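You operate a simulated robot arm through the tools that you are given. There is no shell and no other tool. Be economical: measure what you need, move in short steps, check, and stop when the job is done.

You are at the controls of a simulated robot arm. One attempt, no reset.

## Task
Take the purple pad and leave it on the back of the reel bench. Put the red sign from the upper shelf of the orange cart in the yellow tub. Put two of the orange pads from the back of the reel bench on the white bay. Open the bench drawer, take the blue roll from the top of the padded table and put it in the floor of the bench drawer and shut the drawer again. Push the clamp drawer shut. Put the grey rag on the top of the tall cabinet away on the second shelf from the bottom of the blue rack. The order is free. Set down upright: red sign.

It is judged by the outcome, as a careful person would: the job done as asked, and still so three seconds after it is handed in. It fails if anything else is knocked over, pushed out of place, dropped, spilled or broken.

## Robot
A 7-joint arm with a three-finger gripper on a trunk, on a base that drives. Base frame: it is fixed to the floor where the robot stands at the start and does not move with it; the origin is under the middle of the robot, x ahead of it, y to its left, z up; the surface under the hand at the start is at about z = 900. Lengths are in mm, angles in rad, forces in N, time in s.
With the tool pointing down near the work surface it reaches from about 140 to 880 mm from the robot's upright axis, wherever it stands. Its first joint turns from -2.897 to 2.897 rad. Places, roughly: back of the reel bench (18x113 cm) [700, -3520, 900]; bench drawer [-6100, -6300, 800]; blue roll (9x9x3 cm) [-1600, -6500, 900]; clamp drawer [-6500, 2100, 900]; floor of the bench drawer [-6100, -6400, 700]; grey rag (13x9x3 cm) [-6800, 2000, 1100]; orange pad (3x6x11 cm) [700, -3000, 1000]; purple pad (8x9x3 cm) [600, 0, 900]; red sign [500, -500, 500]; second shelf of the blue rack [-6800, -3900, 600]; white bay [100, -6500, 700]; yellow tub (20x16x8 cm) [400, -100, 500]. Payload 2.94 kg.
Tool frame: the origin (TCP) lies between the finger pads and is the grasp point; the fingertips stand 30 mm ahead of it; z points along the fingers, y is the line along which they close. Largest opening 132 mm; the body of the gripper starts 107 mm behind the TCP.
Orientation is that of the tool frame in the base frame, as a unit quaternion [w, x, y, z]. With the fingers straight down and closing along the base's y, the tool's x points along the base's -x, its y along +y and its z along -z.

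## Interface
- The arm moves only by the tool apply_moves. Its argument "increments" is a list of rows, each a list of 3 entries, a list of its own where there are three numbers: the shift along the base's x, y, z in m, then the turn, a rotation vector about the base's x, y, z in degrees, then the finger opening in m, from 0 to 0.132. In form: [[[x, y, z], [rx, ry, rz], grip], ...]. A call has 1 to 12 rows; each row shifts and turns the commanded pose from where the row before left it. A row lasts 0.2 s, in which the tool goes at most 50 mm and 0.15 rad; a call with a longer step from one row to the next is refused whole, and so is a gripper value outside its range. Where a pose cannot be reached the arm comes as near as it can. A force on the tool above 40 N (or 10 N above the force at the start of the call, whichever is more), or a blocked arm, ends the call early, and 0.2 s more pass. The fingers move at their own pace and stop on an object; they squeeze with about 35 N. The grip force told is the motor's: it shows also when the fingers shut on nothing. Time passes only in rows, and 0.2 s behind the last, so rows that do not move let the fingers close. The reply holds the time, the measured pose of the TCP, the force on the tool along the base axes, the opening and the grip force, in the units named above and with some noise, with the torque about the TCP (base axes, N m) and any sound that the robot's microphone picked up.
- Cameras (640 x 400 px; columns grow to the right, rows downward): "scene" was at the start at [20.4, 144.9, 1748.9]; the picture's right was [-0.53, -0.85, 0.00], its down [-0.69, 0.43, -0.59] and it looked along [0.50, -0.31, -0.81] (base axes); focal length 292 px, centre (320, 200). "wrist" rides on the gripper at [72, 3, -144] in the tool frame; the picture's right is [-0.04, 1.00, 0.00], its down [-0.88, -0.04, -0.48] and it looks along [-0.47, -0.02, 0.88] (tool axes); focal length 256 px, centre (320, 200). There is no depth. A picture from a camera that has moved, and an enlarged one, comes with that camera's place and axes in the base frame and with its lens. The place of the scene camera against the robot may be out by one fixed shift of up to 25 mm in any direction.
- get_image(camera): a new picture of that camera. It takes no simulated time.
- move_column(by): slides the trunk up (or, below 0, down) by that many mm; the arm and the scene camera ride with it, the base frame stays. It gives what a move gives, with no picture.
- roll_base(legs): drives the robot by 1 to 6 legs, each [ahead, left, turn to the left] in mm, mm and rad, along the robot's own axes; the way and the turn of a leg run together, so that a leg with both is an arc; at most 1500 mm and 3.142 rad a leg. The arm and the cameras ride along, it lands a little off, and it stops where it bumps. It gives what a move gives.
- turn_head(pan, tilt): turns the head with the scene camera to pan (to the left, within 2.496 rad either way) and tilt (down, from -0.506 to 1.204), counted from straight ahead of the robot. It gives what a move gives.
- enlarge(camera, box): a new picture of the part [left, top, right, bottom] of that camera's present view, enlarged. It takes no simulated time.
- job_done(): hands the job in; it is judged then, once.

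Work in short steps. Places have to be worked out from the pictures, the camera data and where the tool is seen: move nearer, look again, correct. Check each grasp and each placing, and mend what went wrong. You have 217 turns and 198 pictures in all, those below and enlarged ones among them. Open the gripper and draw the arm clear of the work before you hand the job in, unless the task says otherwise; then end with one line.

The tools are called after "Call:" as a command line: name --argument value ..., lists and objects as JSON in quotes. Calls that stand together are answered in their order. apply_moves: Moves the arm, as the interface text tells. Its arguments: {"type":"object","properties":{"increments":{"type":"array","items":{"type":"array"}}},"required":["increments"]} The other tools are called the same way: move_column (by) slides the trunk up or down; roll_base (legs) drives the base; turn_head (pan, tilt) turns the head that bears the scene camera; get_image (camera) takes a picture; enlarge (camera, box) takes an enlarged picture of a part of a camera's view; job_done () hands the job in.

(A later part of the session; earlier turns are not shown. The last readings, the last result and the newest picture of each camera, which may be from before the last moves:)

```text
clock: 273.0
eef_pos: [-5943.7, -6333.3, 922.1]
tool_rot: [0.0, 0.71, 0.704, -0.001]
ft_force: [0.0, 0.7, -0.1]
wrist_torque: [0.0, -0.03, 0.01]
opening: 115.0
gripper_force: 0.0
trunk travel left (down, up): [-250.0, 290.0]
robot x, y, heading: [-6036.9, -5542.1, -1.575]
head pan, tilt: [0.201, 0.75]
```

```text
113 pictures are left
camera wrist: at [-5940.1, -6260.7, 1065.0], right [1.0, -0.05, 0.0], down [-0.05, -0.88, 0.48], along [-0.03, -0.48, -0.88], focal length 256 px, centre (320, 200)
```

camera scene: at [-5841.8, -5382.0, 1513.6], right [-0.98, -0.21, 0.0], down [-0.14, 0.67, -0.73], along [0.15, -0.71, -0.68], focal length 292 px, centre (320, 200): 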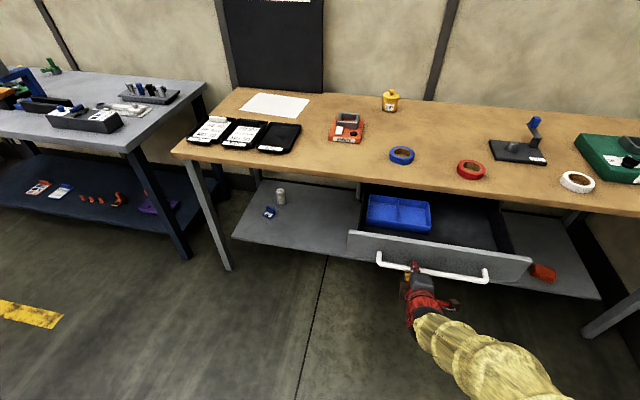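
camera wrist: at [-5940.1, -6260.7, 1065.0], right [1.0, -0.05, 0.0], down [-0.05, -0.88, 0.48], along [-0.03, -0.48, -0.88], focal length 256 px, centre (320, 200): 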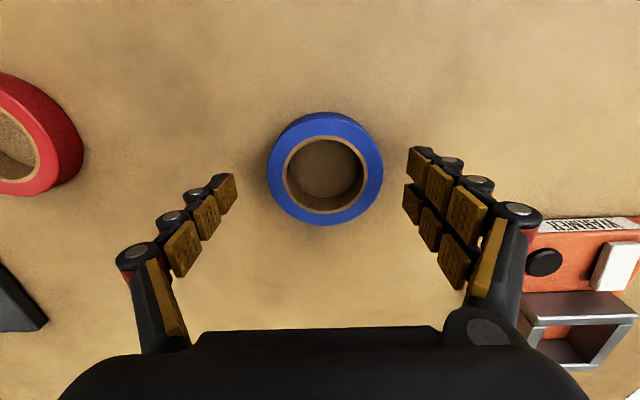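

Call:
apply_moves --increments '[[[0.002, 0, -0.02], [0, 0, 0], 0.115], [[0, 0, -0.012], [0, 0, 0], 0.115], [[0, 0, -0.003], [0, 0, 0], 0.115], [[0, 0, 0], [0, 0, 0], 0.07], [[0, 0, 0], [0, 0, 0], 0.07], [[0, 0, 0], [0, 0, 0], 0.07], [[0, 0, 0], [0, 0, 0], 0.07]]'

Call:
apply_moves --increments '[[[0, 0, 0.03], [0, 0, 0], 0.07], [[0, 0, 0.045], [0, 0, 0], 0.07], [[0, 0, 0.045], [0, 0, 0], 0.07], [[0, 0, 0.03], [0, 0, 0], 0.07], [[-0.03, 0.035, 0], [0, 0, 0], 0.07], [[-0.03, 0.035, 0], [0, 0, 0], 0.07], [[-0.035, 0.03, 0], [0, 0, 0], 0.07], [[-0.035, 0.03, 0], [0, 0, 0], 0.07], [[-0.035, 0.03, 0], [0, 0, 0], 0.07], [[-0.035, 0.03, 0], [0, 0, 0], 0.07], [[-0.035, 0.03, 0], [0, 0, 0], 0.07], [[0, 0, 0], [0, 0, 0], 0.07]]'

Call:
get_image --camera "wrist"

```text
clock: 274.6
eef_pos: [-5941.7, -6332.9, 886.7]
tool_rot: [0.0, 0.71, 0.704, -0.001]
ft_force: [0.0, 0.3, 0.9]
wrist_torque: [0.04, -0.05, -0.02]
opening: 83.7
gripper_force: 32.7
trunk travel left (down, up): [-250.0, 290.0]
robot x, y, heading: [-6032.1, -5541.4, -1.574]
head pan, tilt: [0.201, 0.75]
```

```text
clock: 277.2
eef_pos: [-6178.3, -6108.0, 1036.8]
tool_rot: [0.0, 0.71, 0.704, -0.001]
ft_force: [0.4, 0.1, -1.1]
wrist_torque: [0.02, -0.04, -0.02]
opening: 83.5
gripper_force: 34.8
trunk travel left (down, up): [-250.0, 290.0]
robot x, y, heading: [-6031.5, -5536.2, -1.573]
head pan, tilt: [0.201, 0.75]
```

```text
112 pictures are left
camera wrist: at [-6174.5, -6036.4, 1180.2], right [1.0, -0.05, 0.0], down [-0.05, -0.88, 0.48], along [-0.03, -0.48, -0.88], focal length 256 px, centre (320, 200)
```

wrist: 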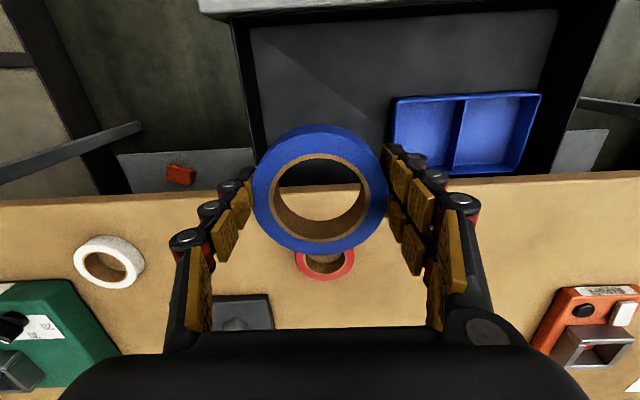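

Over the drawer. Target (-6172,-6088). Lower to 800 first.

Call:
apply_moves --increments '[[[0.006, 0.018, -0.02], [0, 0, 0], 0.07], [[0, 0, -0.045], [0, 0, 0], 0.07], [[0, 0, -0.045], [0, 0, 0], 0.07], [[0, 0, -0.045], [0, 0, 0], 0.07], [[0, 0, -0.045], [0, 0, 0], 0.07], [[0, 0, -0.035], [0, 0, 0], 0.07], [[0, 0, 0], [0, 0, 0], 0.07]]'

Call:
get_image --camera "wrist"

Call:
get_image --camera "scene"

```text
clock: 278.8
eef_pos: [-6168.2, -6092.6, 801.3]
tool_rot: [0.0, 0.71, 0.704, -0.001]
ft_force: [0.4, -0.1, -1.2]
wrist_torque: [0.03, 0.02, 0.0]
opening: 83.3
gripper_force: 34.8
trunk travel left (down, up): [-250.0, 290.0]
robot x, y, heading: [-6036.3, -5540.3, -1.574]
head pan, tilt: [0.201, 0.75]
```

```text
111 pictures are left
camera wrist: at [-6164.7, -6020.0, 943.6], right [1.0, -0.05, 0.0], down [-0.04, -0.88, 0.48], along [-0.03, -0.48, -0.88], focal length 256 px, centre (320, 200)
```

wrist: 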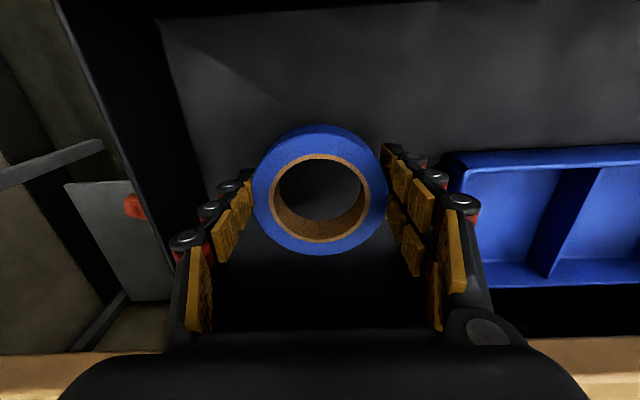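

```text
110 pictures are left
camera scene: at [-5840.7, -5598.7, 1763.7], right [-0.98, -0.2, 0.0], down [-0.13, 0.67, -0.73], along [0.14, -0.72, -0.68], focal length 292 px, centre (320, 200)
```

scene: 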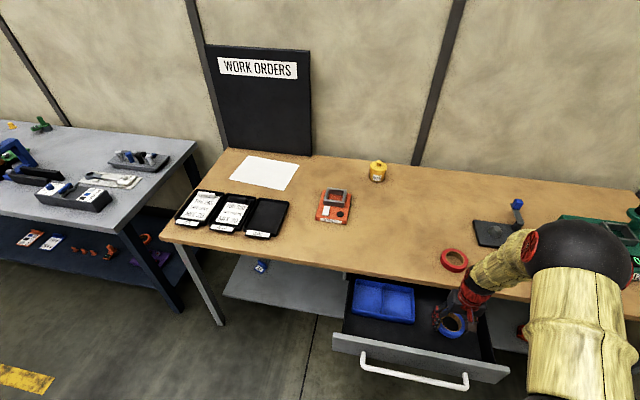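

Call:
apply_moves --increments '[[[0, 0, -0.03], [0, 0, 0], 0.07], [[0, 0, -0.02], [0, 0, 0], 0.07], [[0, 0, 0], [0, 0, 0], 0.07]]'

Call:
apply_moves --increments '[[[0, 0, -0.005], [0, 0, 0], 0.07], [[0, 0, -0.003], [0, 0, 0], 0.07], [[0, 0, 0], [0, 0, 0], 0.07]]'

Call:
apply_moves --increments '[[[0, 0, -0.005], [0, 0, 0], 0.07], [[0, 0, 0], [0, 0, 0], 0.07]]'

Call:
apply_moves --increments '[[[0, 0, -0.005], [0, 0, 0], 0.07], [[0, 0, 0], [0, 0, 0], 0.07]]'

```text
clock: 279.6
eef_pos: [-6169.1, -6094.6, 752.2]
tool_rot: [0.0, 0.71, 0.704, -0.003]
ft_force: [4.4, -0.9, 14.3]
wrist_torque: [0.26, -0.73, -0.12]
opening: 83.2
gripper_force: 34.8
trunk travel left (down, up): [-250.0, 290.0]
robot x, y, heading: [-6033.7, -5539.2, -1.576]
head pan, tilt: [0.201, 0.75]
```

```text
clock: 280.0
eef_pos: [-6168.8, -6099.5, 751.2]
tool_rot: [0.003, 0.71, 0.704, -0.006]
ft_force: [5.2, -2.0, 16.6]
wrist_torque: [0.37, -0.84, -0.19]
opening: 83.2
gripper_force: 34.8
trunk travel left (down, up): [-250.0, 290.0]
robot x, y, heading: [-6032.3, -5539.2, -1.572]
head pan, tilt: [0.201, 0.75]
stopped in row 2: the force on the tool passed its limit at 47 N (the readings are from after the stop); the commanded pose is now the measured one
```

```text
clock: 280.4
eef_pos: [-6168.2, -6104.8, 753.2]
tool_rot: [0.004, 0.71, 0.704, -0.008]
ft_force: [5.5, -1.4, 15.3]
wrist_torque: [0.32, -0.81, -0.15]
opening: 83.2
gripper_force: 35.0
trunk travel left (down, up): [-250.0, 290.0]
robot x, y, heading: [-6033.4, -5539.2, -1.568]
head pan, tilt: [0.201, 0.75]
stopped in row 1: the force on the tool passed its limit at 46 N (the readings are from after the stop); the commanded pose is now the measured one
```

```text
clock: 280.8
eef_pos: [-6168.6, -6106.3, 752.4]
tool_rot: [0.007, 0.71, 0.704, -0.01]
ft_force: [5.7, -1.8, 15.4]
wrist_torque: [0.33, -0.87, -0.17]
opening: 83.2
gripper_force: 34.6
trunk travel left (down, up): [-250.0, 290.0]
robot x, y, heading: [-6034.2, -5539.6, -1.57]
head pan, tilt: [0.201, 0.75]
stopped in row 1: the force on the tool passed its limit at 47 N (the readings are from after the stop); the commanded pose is now the measured one
```

Contact earlier than expected; check with pictures before releasing.

Call:
get_image --camera "wrist"

Call:
enlarge --camera "scene" --box '[320, 230, 560, 400]'

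```text
109 pictures are left
camera wrist: at [-6164.7, -6031.7, 893.6], right [1.0, -0.05, -0.01], down [-0.04, -0.87, 0.5], along [-0.03, -0.5, -0.87], focal length 256 px, centre (320, 200)
```

wrist: 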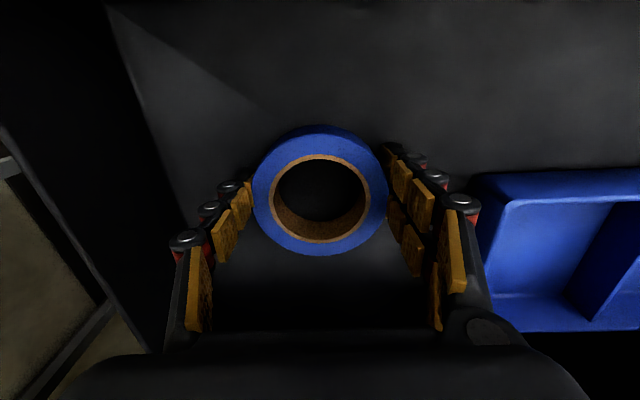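

```text
2.35 times, centred on (440, 315) of scene
camera zoom: at [-5839.4, -5597.9, 1763.5], right [-0.98, -0.2, 0.0], down [-0.14, 0.67, -0.73], along [0.14, -0.72, -0.68], focal length 687 px, centre (38, -71)
```

zoom: 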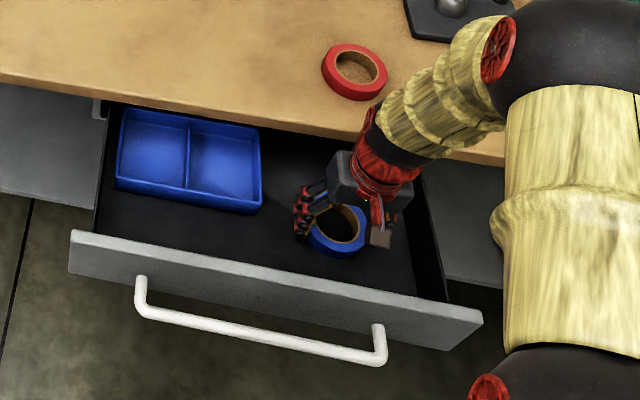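

Floor triangulates to ≈720–729, so the roll rests on the drawer floor. Release gently and lift out.

Call:
apply_moves --increments '[[[0, 0, 0.001], [0, 0, 0], 0.1], [[0, 0, 0], [0, 0, 0], 0.1], [[0, 0, 0], [0, 0, 0], 0.1], [[0, 0, 0.03], [0, 0, 0], 0.1], [[0, 0.01, 0.045], [0, 0, 0], 0.1], [[0, 0.01, 0.045], [0, 0, 0], 0.1], [[0, 0.01, 0.045], [0, 0, 0], 0.1], [[0, 0, 0.045], [0, 0, 0], 0.1], [[0, 0, 0.045], [0, 0, 0], 0.1], [[0, 0, 0.045], [0, 0, 0], 0.1]]'

Call:
get_image --camera "wrist"

Call:
enlarge --camera "scene" --box '[320, 230, 560, 400]'

```text
clock: 283.0
eef_pos: [-6168.7, -6073.1, 1054.8]
tool_rot: [0.004, 0.71, 0.704, -0.008]
ft_force: [-0.3, -0.3, -0.7]
wrist_torque: [-0.01, -0.01, -0.02]
opening: 100.1
gripper_force: 0.1
trunk travel left (down, up): [-250.0, 290.0]
robot x, y, heading: [-6034.2, -5539.8, -1.569]
head pan, tilt: [0.201, 0.75]
```

```text
107 pictures are left
camera wrist: at [-6166.0, -5996.9, 1195.7], right [1.0, -0.05, 0.0], down [-0.04, -0.87, 0.49], along [-0.03, -0.49, -0.87], focal length 256 px, centre (320, 200)
```

wrist: 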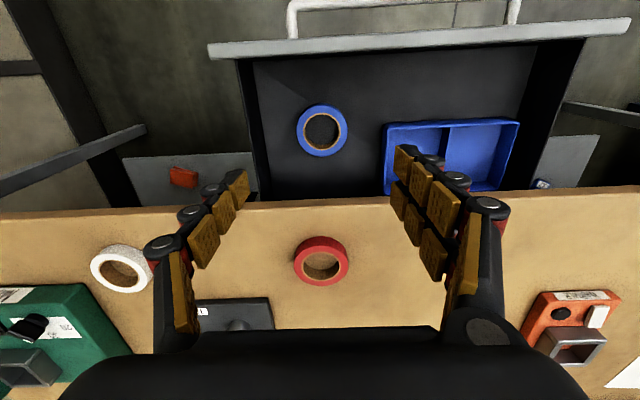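

```text
2.35 times, centred on (440, 315) of scene
camera zoom: at [-5840.1, -5597.5, 1763.7], right [-0.98, -0.2, 0.0], down [-0.14, 0.67, -0.73], along [0.14, -0.72, -0.68], focal length 687 px, centre (38, -71)
```

zoom: 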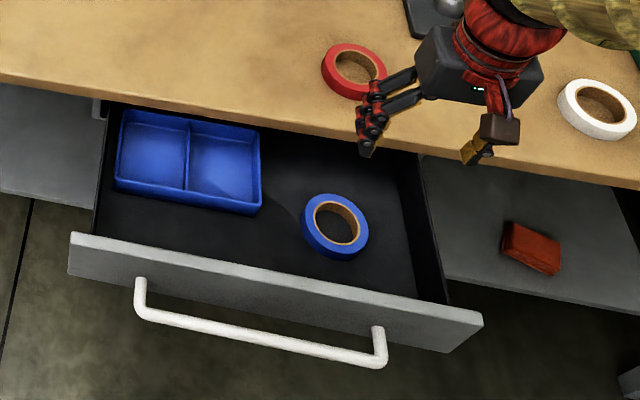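

Roll lies flat on the floor. Now push the drawer shut via the handle: closed fingers, tool down, in front of the bar.

Call:
apply_moves --increments '[[[0.024, 0.042, 0], [0, 0, 0], 0.03], [[0.024, 0.042, 0], [0, 0, 0], 0.0], [[0.024, 0.042, 0], [0, 0, 0], 0.0], [[0.024, 0.042, 0], [0, 0, 0], 0.0], [[0.022, 0.045, 0], [0, 0, 0], 0.0], [[0, 0.01, -0.045], [0, 0, 0], 0.0], [[0, 0, -0.045], [0, 0, 0], 0.0], [[0, 0, -0.045], [0, 0, 0], 0.0], [[0, 0, 0], [0, 0, 0], 0.0]]'

Call:
get_image --camera "wrist"

```text
clock: 285.0
eef_pos: [-6050.4, -5853.2, 915.3]
tool_rot: [0.005, 0.71, 0.704, -0.008]
ft_force: [-0.2, 0.0, 0.5]
wrist_torque: [0.04, -0.01, -0.03]
opening: 0.0
gripper_force: 28.6
trunk travel left (down, up): [-250.0, 290.0]
robot x, y, heading: [-6035.0, -5543.1, -1.57]
head pan, tilt: [0.201, 0.75]
```

```text
105 pictures are left
camera wrist: at [-6046.1, -5777.4, 1056.8], right [1.0, -0.05, 0.0], down [-0.04, -0.87, 0.49], along [-0.03, -0.49, -0.87], focal length 256 px, centre (320, 200)
```

wrist: 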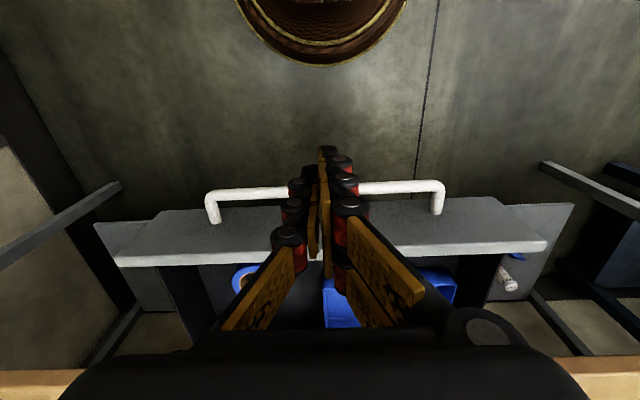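

Bar at y≈-5928. Lower to z 768 then push -y in steps.

Call:
apply_moves --increments '[[[0, 0, -0.045], [0, 0, 0], 0.0], [[0, 0, -0.045], [0, 0, 0], 0.0], [[0, 0, -0.045], [0, 0, 0], 0.0], [[0, 0, -0.012], [0, 0, 0], 0.0], [[0, -0.03, 0], [0, 0, 0], 0.0], [[0, -0.02, 0], [0, 0, 0], 0.0], [[0, 0, 0], [0, 0, 0], 0.0]]'

Call:
apply_moves --increments '[[[0, -0.02, 0], [0, 0, 0], 0.0], [[0, -0.025, 0], [0, 0, 0], 0.0], [[0, -0.025, 0], [0, 0, 0], 0.0], [[0, -0.025, 0], [0, 0, 0], 0.0], [[0, -0.025, 0], [0, 0, 0], 0.0], [[0, -0.025, 0], [0, 0, 0], 0.0], [[0, -0.025, 0], [0, 0, 0], 0.0], [[0, -0.025, 0], [0, 0, 0], 0.0], [[0, 0, 0], [0, 0, 0], 0.0]]'

Call:
get_image --camera "wrist"

Call:
get_image --camera "scene"

```text
clock: 286.6
eef_pos: [-6052.2, -5901.5, 769.7]
tool_rot: [0.005, 0.709, 0.705, -0.008]
ft_force: [0.3, 0.8, 0.2]
wrist_torque: [-0.03, 0.0, 0.01]
opening: 0.0
gripper_force: 28.5
trunk travel left (down, up): [-250.0, 290.0]
robot x, y, heading: [-6033.4, -5540.8, -1.574]
head pan, tilt: [0.201, 0.75]
```

```text
clock: 288.6
eef_pos: [-6055.0, -6097.4, 770.2]
tool_rot: [0.005, 0.71, 0.704, -0.009]
ft_force: [0.3, 0.5, -0.1]
wrist_torque: [0.03, -0.02, -0.03]
opening: 0.0
gripper_force: 28.7
trunk travel left (down, up): [-250.0, 290.0]
robot x, y, heading: [-6035.1, -5542.1, -1.579]
head pan, tilt: [0.201, 0.75]
```

```text
104 pictures are left
camera wrist: at [-6049.9, -6023.1, 910.9], right [1.0, -0.05, 0.0], down [-0.04, -0.87, 0.49], along [-0.03, -0.49, -0.87], focal length 256 px, centre (320, 200)
```

wrist: 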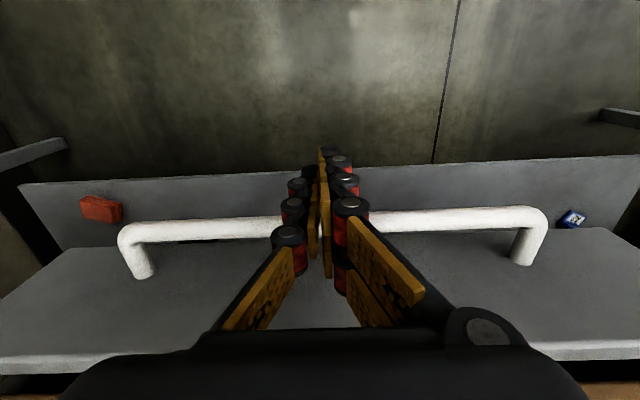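

```text
103 pictures are left
camera scene: at [-5840.2, -5598.6, 1763.6], right [-0.98, -0.2, 0.0], down [-0.14, 0.67, -0.73], along [0.14, -0.72, -0.68], focal length 292 px, centre (320, 200)
```

scene: 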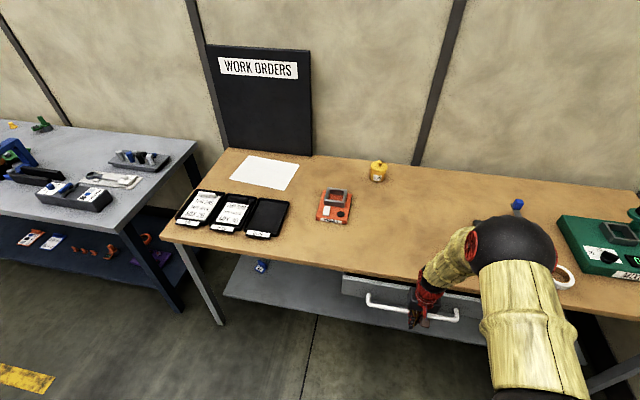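

Drawer slides. Push the remaining ~65 mm, stopping on resistance.

Call:
apply_moves --increments '[[[0, -0.02, 0], [0, 0, 0], 0.0], [[0, -0.02, 0], [0, 0, 0], 0.0], [[0, -0.01, 0], [0, 0, 0], 0.0], [[0, -0.006, 0], [0, 0, 0], 0.0], [[0, 0, 0], [0, 0, 0], 0.0]]'

Call:
apply_moves --increments '[[[0, -0.006, 0], [0, 0, 0], 0.0], [[0, -0.006, 0], [0, 0, 0], 0.0], [[0, 0, 0], [0, 0, 0], 0.0]]'

Call:
get_image --camera "wrist"

```text
clock: 289.8
eef_pos: [-6052.3, -6148.4, 768.2]
tool_rot: [0.001, 0.71, 0.704, -0.005]
ft_force: [-2.9, 28.4, 3.4]
wrist_torque: [0.35, -0.05, 0.05]
opening: 0.1
gripper_force: 28.3
trunk travel left (down, up): [-250.0, 290.0]
robot x, y, heading: [-6036.4, -5541.2, -1.575]
head pan, tilt: [0.201, 0.75]
```

```text
clock: 290.1
eef_pos: [-6052.9, -6147.0, 765.8]
tool_rot: [-0.002, 0.711, 0.704, -0.002]
ft_force: [-0.4, 6.8, -2.9]
wrist_torque: [0.13, 0.0, 0.01]
opening: 0.2
gripper_force: 28.1
trunk travel left (down, up): [-250.0, 290.0]
robot x, y, heading: [-6035.8, -5539.2, -1.571]
head pan, tilt: [0.201, 0.75]
stopped in row 1: the force on the tool passed its limit at 44 N (the readings are from after the stop); the commanded pose is now the measured one
```

```text
102 pictures are left
camera wrist: at [-6048.5, -6075.0, 907.8], right [1.0, -0.05, -0.01], down [-0.04, -0.88, 0.48], along [-0.03, -0.48, -0.88], focal length 256 px, centre (320, 200)
```

wrist: 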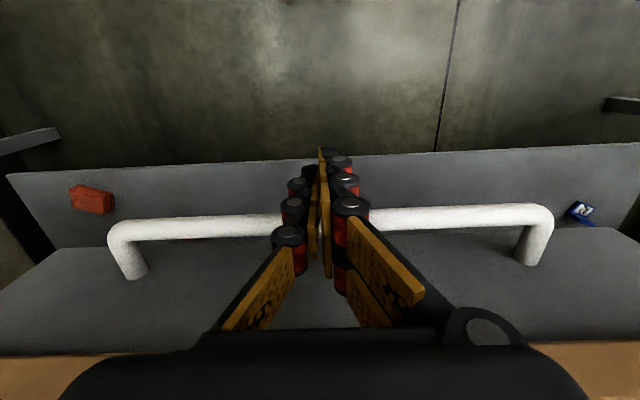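

Resistance acts at bar height: the drawer is at its stop. Retreat and verify.

Call:
apply_moves --increments '[[[0, 0.03, 0], [0, 0, 0], 0.0], [[0, 0.04, 0], [0, 0, 0], 0.0], [[0, 0.04, 0.02], [0, 0, 0], 0.0], [[0, 0.04, 0.03], [0, 0, 0], 0.05], [[0, 0.03, 0.04], [0, 0, 0], 0.05], [[0, 0, 0.048], [0, 0, 0], 0.05], [[0, 0, 0.048], [0, 0, 0], 0.05], [[0, 0, 0.048], [0, 0, 0], 0.05], [[0, 0, 0.048], [0, 0, 0], 0.05]]'

Call:
roll_base --legs '[[-300, 150, 0]]'

Call:
turn_head --pan -0.15 --tilt 0.75

Call:
get_image --camera "scene"

```text
clock: 292.1
eef_pos: [-6050.4, -5969.6, 1051.7]
tool_rot: [0.0, 0.71, 0.704, -0.004]
ft_force: [-0.2, -0.2, 0.4]
wrist_torque: [-0.01, 0.0, 0.01]
opening: 50.0
gripper_force: 0.0
trunk travel left (down, up): [-250.0, 290.0]
robot x, y, heading: [-6036.4, -5541.7, -1.571]
head pan, tilt: [0.201, 0.75]
```

```text
clock: 294.3
eef_pos: [-5898.7, -5666.9, 1049.4]
tool_rot: [0.0, 0.711, 0.703, -0.004]
ft_force: [0.3, -0.8, -0.3]
wrist_torque: [-0.03, 0.0, -0.01]
opening: 49.8
gripper_force: 0.1
trunk travel left (down, up): [-250.0, 290.0]
robot x, y, heading: [-5881.7, -5232.6, -1.576]
head pan, tilt: [0.201, 0.75]
```

```text
clock: 295.2
eef_pos: [-5899.3, -5667.5, 1049.7]
tool_rot: [0.0, 0.711, 0.703, -0.003]
ft_force: [0.5, 0.1, -0.5]
wrist_torque: [-0.04, -0.01, 0.01]
opening: 49.9
gripper_force: 0.0
trunk travel left (down, up): [-250.0, 290.0]
robot x, y, heading: [-5883.6, -5241.0, -1.574]
head pan, tilt: [-0.15, 0.75]
```

```text
101 pictures are left
camera scene: at [-5716.2, -5295.9, 1763.7], right [-0.99, 0.15, 0.0], down [0.1, 0.67, -0.73], along [-0.11, -0.72, -0.68], focal length 292 px, centre (320, 200)
```

scene: 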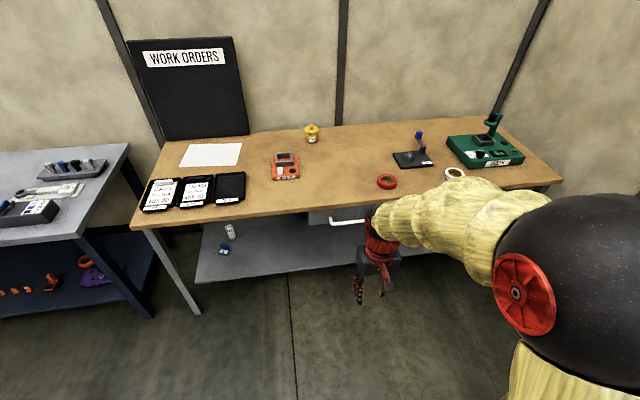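

Call:
enlarge --camera "scene" --box '[270, 150, 470, 290]'

```text
2.86 times, centred on (370, 220) of scene
camera zoom: at [-5716.2, -5295.9, 1763.7], right [-0.99, 0.15, 0.0], down [0.1, 0.67, -0.73], along [-0.11, -0.72, -0.68], focal length 834 px, centre (177, 143)
```

zoom: 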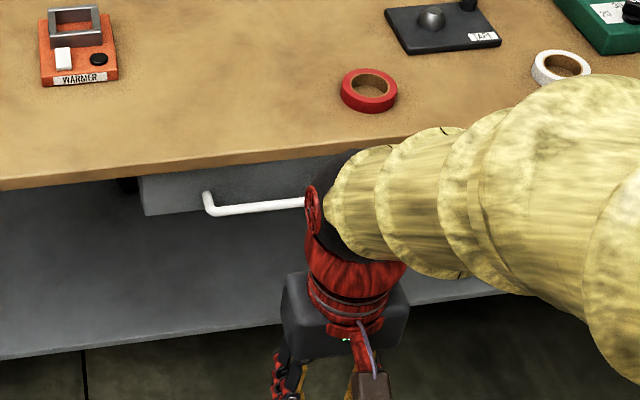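

Call:
roll_base --legs '[[195, -170, 0]]'

Call:
get_image --camera "wrist"

```text
clock: 297.0
eef_pos: [-6068.5, -5866.9, 1049.6]
tool_rot: [-0.001, 0.71, 0.704, -0.004]
ft_force: [0.0, 0.0, -0.3]
wrist_torque: [0.0, -0.02, 0.02]
opening: 49.9
gripper_force: 0.0
trunk travel left (down, up): [-250.0, 290.0]
robot x, y, heading: [-6049.9, -5436.8, -1.575]
head pan, tilt: [-0.15, 0.75]
```

```text
99 pictures are left
camera wrist: at [-6064.4, -5793.8, 1192.6], right [1.0, -0.05, 0.0], down [-0.04, -0.88, 0.48], along [-0.03, -0.48, -0.88], focal length 256 px, centre (320, 200)
```

wrist: 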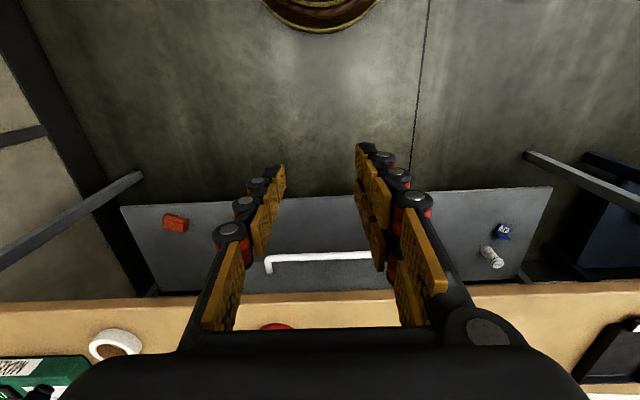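

The bar is back at its original place (y≈-6172): drawer shut with the roll inside. Next the far area at y≈+2000. Back off, turn to face +y, and look.

Call:
roll_base --legs '[[-350, 0, 0], [0, 0, -1.571]]'

Call:
turn_head --pan -1.2 --tilt 0.4

Call:
get_image --camera "scene"

Call:
turn_head --pan -0.3 --tilt 0.4

Call:
get_image --camera "scene"

```text
clock: 303.1
eef_pos: [-6480.3, -5077.2, 1050.4]
tool_rot: [-0.003, 1.0, 0.006, -0.003]
ft_force: [-0.1, 0.3, 0.2]
wrist_torque: [0.0, 0.01, 0.01]
opening: 50.0
gripper_force: 0.1
trunk travel left (down, up): [-250.0, 290.0]
robot x, y, heading: [-6054.4, -5085.8, -3.122]
head pan, tilt: [-0.15, 0.75]
```

```text
clock: 304.4
eef_pos: [-6481.3, -5077.2, 1050.5]
tool_rot: [-0.003, 1.0, 0.005, -0.003]
ft_force: [-0.7, 0.1, -0.6]
wrist_torque: [-0.01, 0.0, 0.0]
opening: 50.1
gripper_force: 0.1
trunk travel left (down, up): [-250.0, 290.0]
robot x, y, heading: [-6047.3, -5086.2, -3.126]
head pan, tilt: [-1.201, 0.4]
```

```text
98 pictures are left
camera scene: at [-6064.3, -5195.8, 1794.7], right [0.93, 0.38, 0.0], down [0.15, -0.36, -0.92], along [-0.35, 0.85, -0.39], focal length 292 px, centre (320, 200)
```

scene: 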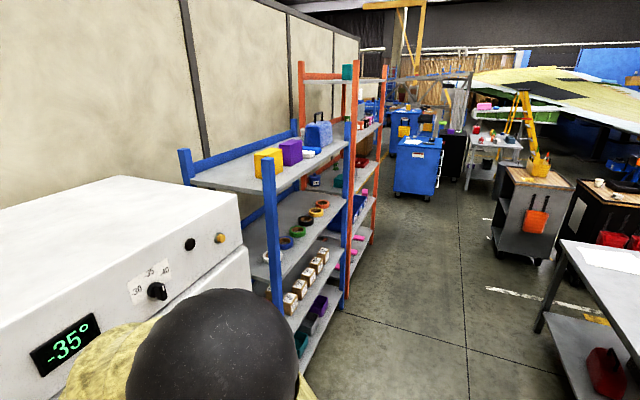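

```text
clock: 305.6
eef_pos: [-6481.2, -5077.0, 1049.7]
tool_rot: [-0.003, 1.0, 0.005, -0.002]
ft_force: [-0.3, 0.4, 0.2]
wrist_torque: [0.0, -0.01, -0.01]
opening: 50.1
gripper_force: 0.1
trunk travel left (down, up): [-250.0, 290.0]
robot x, y, heading: [-6049.3, -5087.1, -3.124]
head pan, tilt: [-0.3, 0.4]
```

```text
97 pictures are left
camera scene: at [-6118.2, -5255.5, 1794.8], right [0.28, 0.96, 0.0], down [0.37, -0.11, -0.92], along [-0.88, 0.26, -0.39], focal length 292 px, centre (320, 200)
```

scene: 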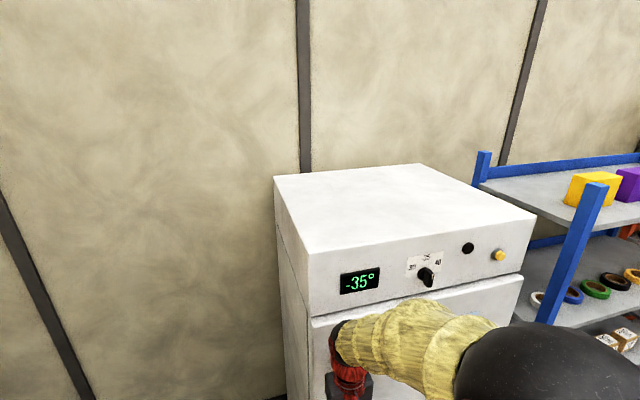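

Too near the freezer; back up, turn to +y, and drive up the aisle to y≈-3200.

Call:
roll_base --legs '[[-250, 0, 0], [0, 0, -1.588], [1400, 0, 0], [300, 0, 0]]'

Call:
turn_head --pan 0.0 --tilt 0.35

Call:
get_image --camera "scene"

```text
clock: 319.4
eef_pos: [-5778.0, -2964.2, 1050.3]
tool_rot: [0.004, -0.706, 0.709, 0.0]
ft_force: [0.7, 0.3, 0.0]
wrist_torque: [-0.01, 0.01, -0.02]
opening: 50.4
gripper_force: 0.1
trunk travel left (down, up): [-250.0, 290.0]
robot x, y, heading: [-5791.6, -3395.5, 1.571]
head pan, tilt: [-0.3, 0.4]
```

```text
clock: 320.2
eef_pos: [-5777.4, -2964.7, 1051.7]
tool_rot: [0.004, -0.705, 0.709, 0.0]
ft_force: [0.6, 0.0, 0.1]
wrist_torque: [0.02, 0.0, 0.01]
opening: 50.0
gripper_force: 0.0
trunk travel left (down, up): [-250.0, 290.0]
robot x, y, heading: [-5793.4, -3392.9, 1.578]
head pan, tilt: [0.0, 0.351]
```

```text
96 pictures are left
camera scene: at [-5994.9, -3338.2, 1799.3], right [1.0, 0.0, 0.0], down [0.0, -0.34, -0.94], along [0.0, 0.94, -0.34], focal length 292 px, centre (320, 200)
```

scene: 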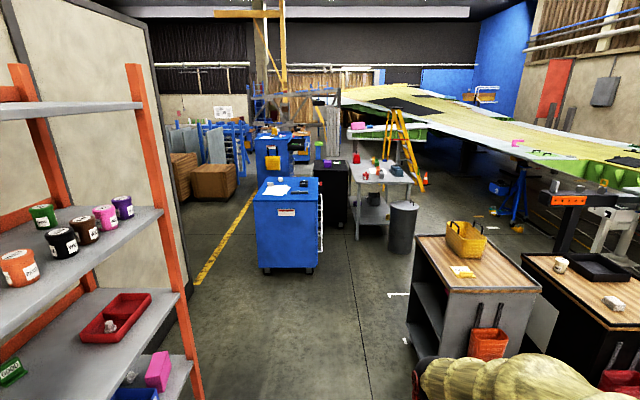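

Drive to y≈-1700 for a better view of the cabinet cluster.

Call:
roll_base --legs '[[1500, 100, 0]]'

Call:
turn_head --pan 0.1 --tilt 0.35

Call:
get_image --camera "scene"

```text
refused: leg 1 is longer than a leg can be; nothing moved
```

```text
clock: 320.9
eef_pos: [-5776.6, -2963.6, 1050.0]
tool_rot: [0.003, -0.705, 0.709, 0.001]
ft_force: [-0.4, 0.9, 0.3]
wrist_torque: [-0.01, -0.01, -0.01]
opening: 50.2
gripper_force: 0.0
trunk travel left (down, up): [-250.0, 290.0]
robot x, y, heading: [-5790.9, -3393.4, 1.57]
head pan, tilt: [0.099, 0.351]
```

```text
95 pictures are left
camera scene: at [-6004.2, -3338.6, 1799.3], right [0.99, 0.1, 0.0], down [0.03, -0.34, -0.94], along [-0.1, 0.93, -0.34], focal length 292 px, centre (320, 200)
```

scene: 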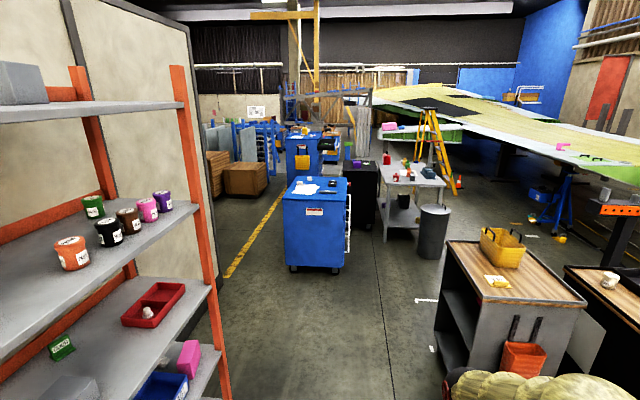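

Leg was just too long; resend.

Call:
roll_base --legs '[[1400, 0, 0], [300, 0, 0]]'

Call:
get_image --camera "scene"

```text
clock: 329.4
eef_pos: [-5779.6, -1282.7, 1049.0]
tool_rot: [0.004, -0.705, 0.71, 0.0]
ft_force: [-0.1, 0.7, 0.1]
wrist_torque: [-0.01, -0.02, -0.01]
opening: 50.0
gripper_force: 0.1
trunk travel left (down, up): [-250.0, 290.0]
robot x, y, heading: [-5796.1, -1713.8, 1.571]
head pan, tilt: [0.099, 0.351]
```

```text
94 pictures are left
camera scene: at [-6006.5, -1656.9, 1799.3], right [1.0, 0.1, 0.0], down [0.03, -0.34, -0.94], along [-0.09, 0.93, -0.34], focal length 292 px, centre (320, 200)
```

scene: 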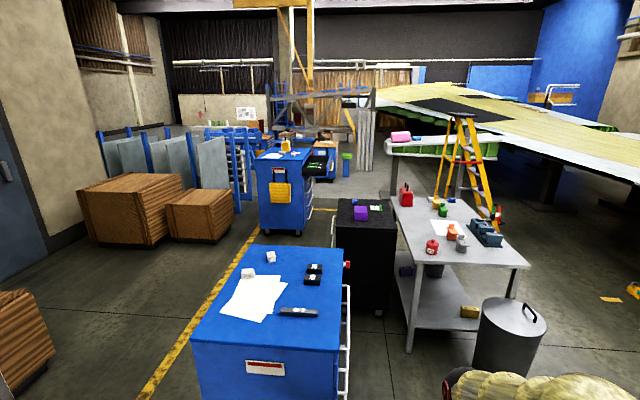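

Cabinet2 with its open black drawer is visible at ≈(-6620…,1850+). I'll go around the left of the near blue cabinet: raise the trunk for safety, go west at y≈-1350, then north along x≈-6945.

Call:
move_column --by 150

Call:
roll_base --legs '[[340, 0, 0], [0, 1130, 0]]'

Call:
turn_head --pan 0.1 --tilt 0.5

Call:
get_image --camera "scene"

```text
clock: 331.2
eef_pos: [-5779.4, -1282.9, 1198.4]
tool_rot: [0.004, -0.704, 0.71, 0.0]
ft_force: [-0.3, -0.1, -0.3]
wrist_torque: [-0.03, -0.01, -0.01]
opening: 50.1
gripper_force: 0.1
trunk travel left (down, up): [-400.0, 140.0]
robot x, y, heading: [-5794.8, -1714.1, 1.573]
head pan, tilt: [0.099, 0.351]
```

```text
clock: 338.8
eef_pos: [-6909.6, -946.4, 1201.2]
tool_rot: [0.003, -0.706, 0.709, 0.002]
ft_force: [0.6, 0.4, 0.4]
wrist_torque: [0.03, 0.02, -0.01]
opening: 49.9
gripper_force: 0.1
trunk travel left (down, up): [-400.0, 140.0]
robot x, y, heading: [-6926.2, -1379.6, 1.571]
head pan, tilt: [0.099, 0.351]
stopped in leg 2: the robot was blocked; the commanded pose is now the measured one
```

```text
clock: 339.5
eef_pos: [-6909.3, -946.0, 1200.5]
tool_rot: [0.002, -0.705, 0.709, 0.001]
ft_force: [0.7, 0.0, 0.1]
wrist_torque: [0.0, 0.02, 0.0]
opening: 50.0
gripper_force: 0.0
trunk travel left (down, up): [-400.0, 140.0]
robot x, y, heading: [-6926.8, -1374.5, 1.574]
head pan, tilt: [0.099, 0.499]
```

```text
93 pictures are left
camera scene: at [-7130.3, -1323.3, 1938.6], right [1.0, 0.07, 0.0], down [0.03, -0.46, -0.89], along [-0.07, 0.89, -0.46], focal length 292 px, centre (320, 200)
```

scene: 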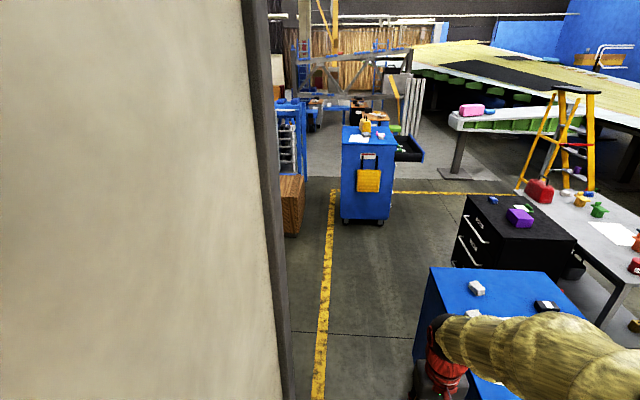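

Brushed the partition end. Nudge right, pass it, then shift left and go north.

Call:
roll_base --legs '[[40, -14, 0], [490, 0, 0], [150, 150, 0], [1200, 0, 0]]'

Call:
get_image --camera "scene"

```text
clock: 349.9
eef_pos: [-7048.1, 936.5, 1200.9]
tool_rot: [0.004, -0.7, 0.714, -0.001]
ft_force: [-0.6, 0.1, -0.2]
wrist_torque: [-0.01, 0.0, 0.06]
opening: 50.3
gripper_force: 0.0
trunk travel left (down, up): [-400.0, 140.0]
robot x, y, heading: [-7068.3, 504.3, 1.562]
head pan, tilt: [0.099, 0.499]
```

```text
92 pictures are left
camera scene: at [-7279.4, 562.2, 1935.6], right [1.0, 0.09, 0.0], down [0.04, -0.48, -0.88], along [-0.08, 0.87, -0.48], focal length 292 px, centre (320, 200)
```

scene: 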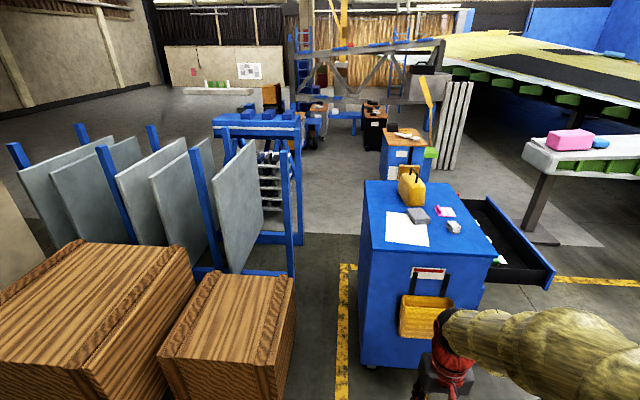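

Call:
enlarge --camera "scene" --box '[350, 150, 570, 300]'

```text
2.67 times, centred on (460, 225) of scene
camera zoom: at [-7279.4, 562.2, 1935.6], right [1.0, 0.09, 0.0], down [0.04, -0.48, -0.88], along [-0.08, 0.87, -0.48], focal length 779 px, centre (-53, 133)
```

zoom: 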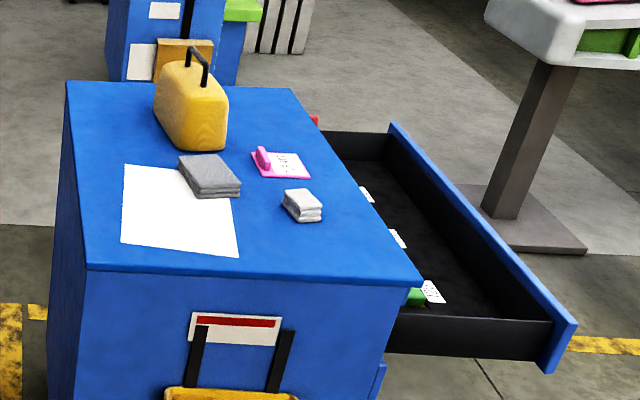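

Grey rag ≈(-6879,1923) on cabinet2 (x -7140…-6590, y 1620–2370, top ≈1100); drawer front at x≈-6240. Move to the south-east side to view the way to the drawer's front.

Call:
roll_base --legs '[[330, 0, 0.009], [0, -720, 0]]'

Call:
turn_head --pan -0.5 --tilt 0.55

Call:
get_image --camera "scene"

Call:
turn_head --pan 0.3 --tilt 0.7

Call:
get_image --camera "scene"

```text
clock: 355.6
eef_pos: [-6330.3, 1269.9, 1200.0]
tool_rot: [0.003, -0.704, 0.71, 0.0]
ft_force: [-1.5, -0.2, -0.4]
wrist_torque: [0.01, 0.05, -0.04]
opening: 49.9
gripper_force: 0.0
trunk travel left (down, up): [-400.0, 140.0]
robot x, y, heading: [-6342.6, 841.6, 1.566]
head pan, tilt: [0.099, 0.499]
```

```text
clock: 356.6
eef_pos: [-6328.6, 1270.8, 1199.8]
tool_rot: [0.004, -0.704, 0.71, -0.001]
ft_force: [0.5, -0.8, 0.9]
wrist_torque: [-0.01, 0.02, 0.0]
opening: 49.9
gripper_force: 0.0
trunk travel left (down, up): [-400.0, 140.0]
robot x, y, heading: [-6349.6, 838.6, 1.57]
head pan, tilt: [-0.499, 0.55]
```

```text
90 pictures are left
camera scene: at [-6505.3, 882.4, 1931.0], right [0.88, -0.48, 0.0], down [-0.25, -0.46, -0.85], along [0.41, 0.75, -0.52], focal length 292 px, centre (320, 200)
```

scene: 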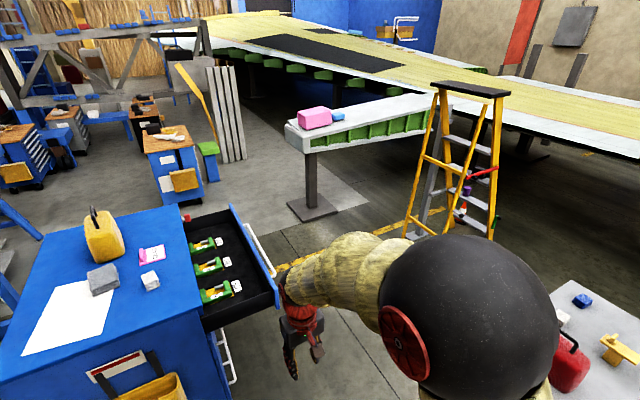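

```text
clock: 357.7
eef_pos: [-6329.3, 1268.6, 1200.3]
tool_rot: [0.003, -0.704, 0.71, 0.0]
ft_force: [-0.9, 0.2, -0.5]
wrist_torque: [0.02, 0.01, -0.01]
opening: 50.3
gripper_force: 0.1
trunk travel left (down, up): [-400.0, 140.0]
robot x, y, heading: [-6346.2, 837.9, 1.566]
head pan, tilt: [0.3, 0.7]
```

```text
89 pictures are left
camera scene: at [-6573.3, 884.8, 1917.9], right [0.96, 0.29, 0.0], down [0.19, -0.62, -0.76], along [-0.22, 0.73, -0.64], focal length 292 px, centre (320, 200)
```

scene: 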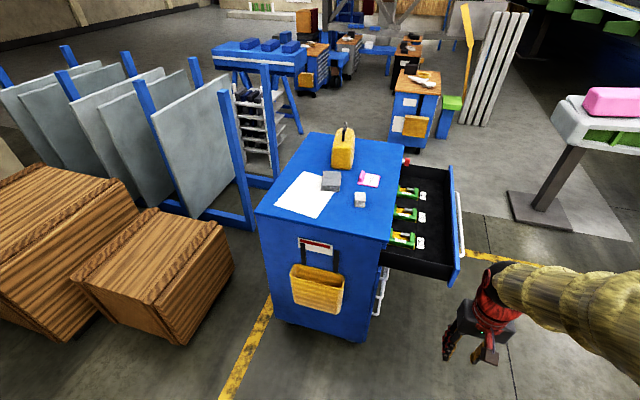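

Open floor to the east. Go around: ahead, right, ahead, turn to face west.

Call:
roll_base --legs '[[480, 0, 0], [0, -746, 0], [700, 0, 0], [0, 0, 1.571]]'

Call:
turn_head --pan 0.2 --tilt 0.7

Call:
get_image --camera "scene"

Call:
get_image --camera "wrist"

```text
clock: 363.4
eef_pos: [-5763.1, 1771.8, 1199.2]
tool_rot: [-0.002, 0.725, -0.689, 0.002]
ft_force: [0.0, 2.1, -0.9]
wrist_torque: [-0.22, -0.02, -0.03]
opening: 50.1
gripper_force: 0.0
trunk travel left (down, up): [-400.0, 140.0]
robot x, y, heading: [-5754.2, 1337.4, 1.63]
head pan, tilt: [0.3, 0.7]
stopped in leg 2: the robot was blocked; the commanded pose is now the measured one
```

```text
clock: 364.0
eef_pos: [-5763.6, 1766.7, 1202.2]
tool_rot: [-0.004, 0.725, -0.689, 0.0]
ft_force: [0.4, -0.1, 0.0]
wrist_torque: [-0.02, -0.03, -0.03]
opening: 50.3
gripper_force: 0.0
trunk travel left (down, up): [-400.0, 140.0]
robot x, y, heading: [-5755.9, 1336.2, 1.625]
head pan, tilt: [0.201, 0.7]
```

```text
88 pictures are left
camera scene: at [-5975.8, 1372.1, 1917.9], right [0.97, 0.26, 0.0], down [0.17, -0.62, -0.76], along [-0.2, 0.74, -0.64], focal length 292 px, centre (320, 200)
```

scene: 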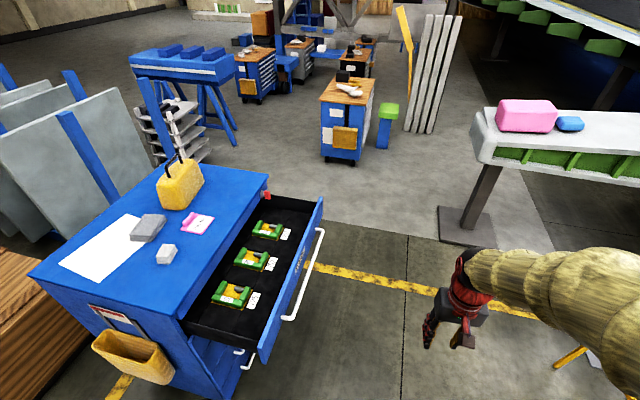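

```text
87 pictures are left
camera wrist: at [-5763.8, 1694.3, 1344.1], right [-1.0, -0.01, -0.01], down [-0.01, 0.88, 0.48], along [0.0, 0.48, -0.88], focal length 256 px, centre (320, 200)
```

wrist: 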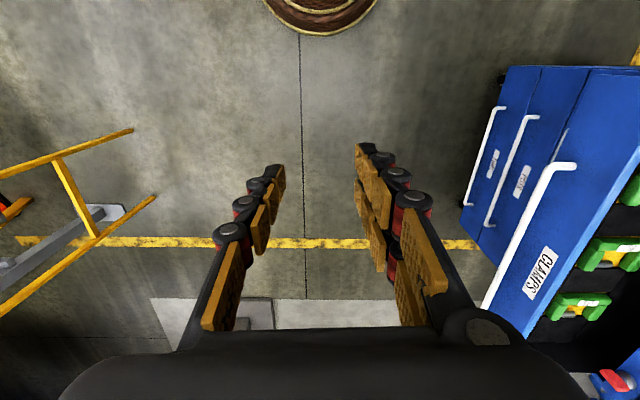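

It bumped on something at the right; look there.

Call:
turn_head --pan -1.4 --tilt 0.8

Call:
get_image --camera "scene"

Call:
turn_head --pan -0.7 --tilt 1.0

Call:
get_image --camera "scene"

```text
clock: 365.7
eef_pos: [-5762.0, 1767.0, 1200.9]
tool_rot: [-0.004, 0.725, -0.689, 0.0]
ft_force: [0.4, 0.0, 0.0]
wrist_torque: [0.02, 0.03, 0.01]
opening: 49.8
gripper_force: 0.1
trunk travel left (down, up): [-400.0, 140.0]
robot x, y, heading: [-5751.3, 1336.9, 1.63]
head pan, tilt: [-1.4, 0.799]
```

```text
86 pictures are left
camera scene: at [-5874.9, 1308.2, 1909.7], right [0.23, -0.97, 0.0], down [-0.7, -0.16, -0.7], along [0.68, 0.16, -0.72], focal length 292 px, centre (320, 200)
```

scene: 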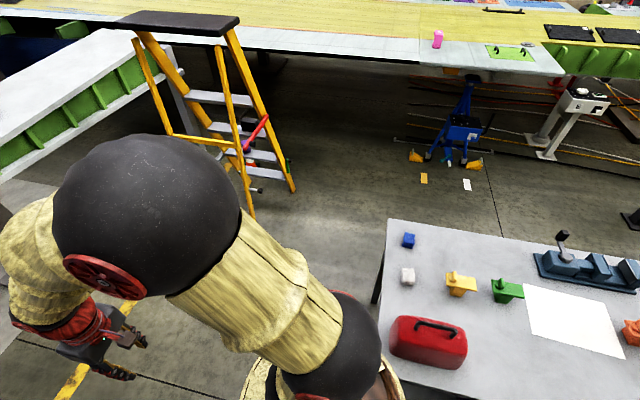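

```text
clock: 366.8
eef_pos: [-5763.0, 1767.2, 1201.1]
tool_rot: [-0.005, 0.725, -0.689, -0.001]
ft_force: [0.4, 0.3, 0.0]
wrist_torque: [-0.04, 0.01, 0.0]
opening: 50.3
gripper_force: 0.0
trunk travel left (down, up): [-400.0, 140.0]
robot x, y, heading: [-5755.3, 1337.4, 1.624]
head pan, tilt: [-0.7, 1.0]
```

```text
85 pictures are left
camera scene: at [-5911.8, 1345.6, 1894.5], right [0.8, -0.6, 0.0], down [-0.5, -0.67, -0.54], along [0.32, 0.43, -0.84], focal length 292 px, centre (320, 200)
```

scene: 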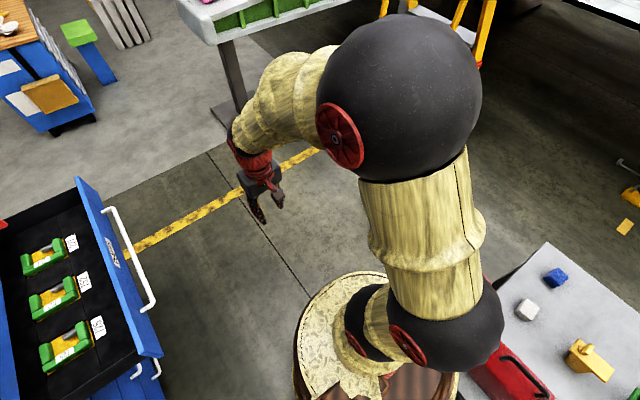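

It touched the white table's corner only (nothing disturbed). Shift left off it, go ahead past it, then right, and turn west.

Call:
roll_base --legs '[[0, 40, 0], [420, 0, -0.056], [280, -240, 0], [0, 0, 1.571]]'

Call:
turn_head --pan 0.2 --tilt 0.8

Call:
get_image --camera "scene"

Call:
get_image --camera "wrist"

```text
clock: 375.6
eef_pos: [-5994.7, 2034.6, 1201.9]
tool_rot: [-0.003, 1.0, 0.004, -0.004]
ft_force: [0.5, 1.2, 0.2]
wrist_torque: [0.02, 0.02, 0.01]
opening: 49.9
gripper_force: 0.0
trunk travel left (down, up): [-400.0, 140.0]
robot x, y, heading: [-5561.8, 2021.7, -3.122]
head pan, tilt: [-0.7, 1.0]
```

```text
clock: 376.8
eef_pos: [-5995.2, 2034.8, 1201.4]
tool_rot: [-0.003, 1.0, 0.005, -0.003]
ft_force: [0.2, -1.0, 0.5]
wrist_torque: [0.0, 0.02, -0.01]
opening: 50.1
gripper_force: 0.1
trunk travel left (down, up): [-400.0, 140.0]
robot x, y, heading: [-5560.8, 2024.7, -3.127]
head pan, tilt: [0.201, 0.799]
```

```text
84 pictures are left
camera scene: at [-5622.2, 1812.5, 1909.6], right [-0.21, 0.98, 0.0], down [0.7, 0.15, -0.7], along [-0.68, -0.15, -0.72], focal length 292 px, centre (320, 200)
```

scene: 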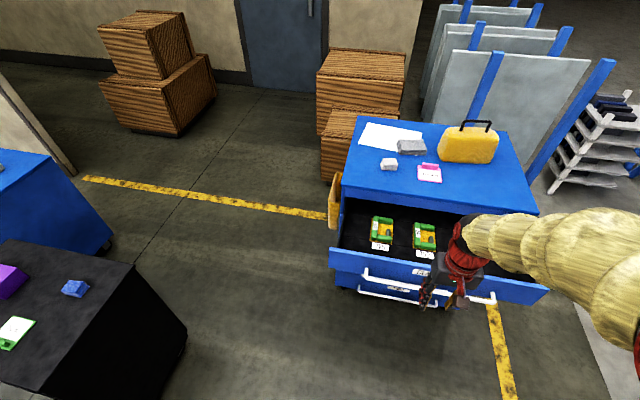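

```text
83 pictures are left
camera wrist: at [-5921.7, 2031.5, 1344.1], right [-0.03, -1.0, -0.01], down [-0.88, 0.03, 0.48], along [-0.48, 0.02, -0.88], focal length 256 px, centre (320, 200)
```

wrist: 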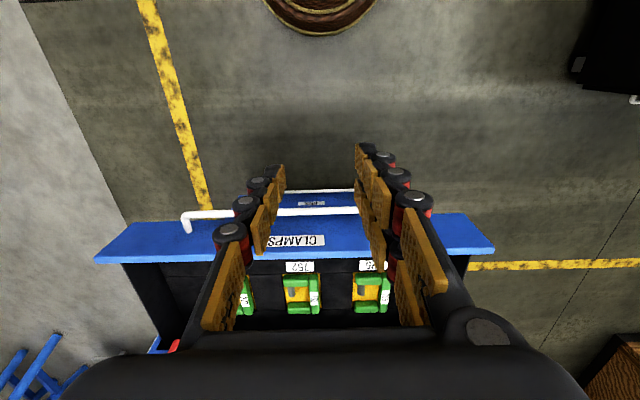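

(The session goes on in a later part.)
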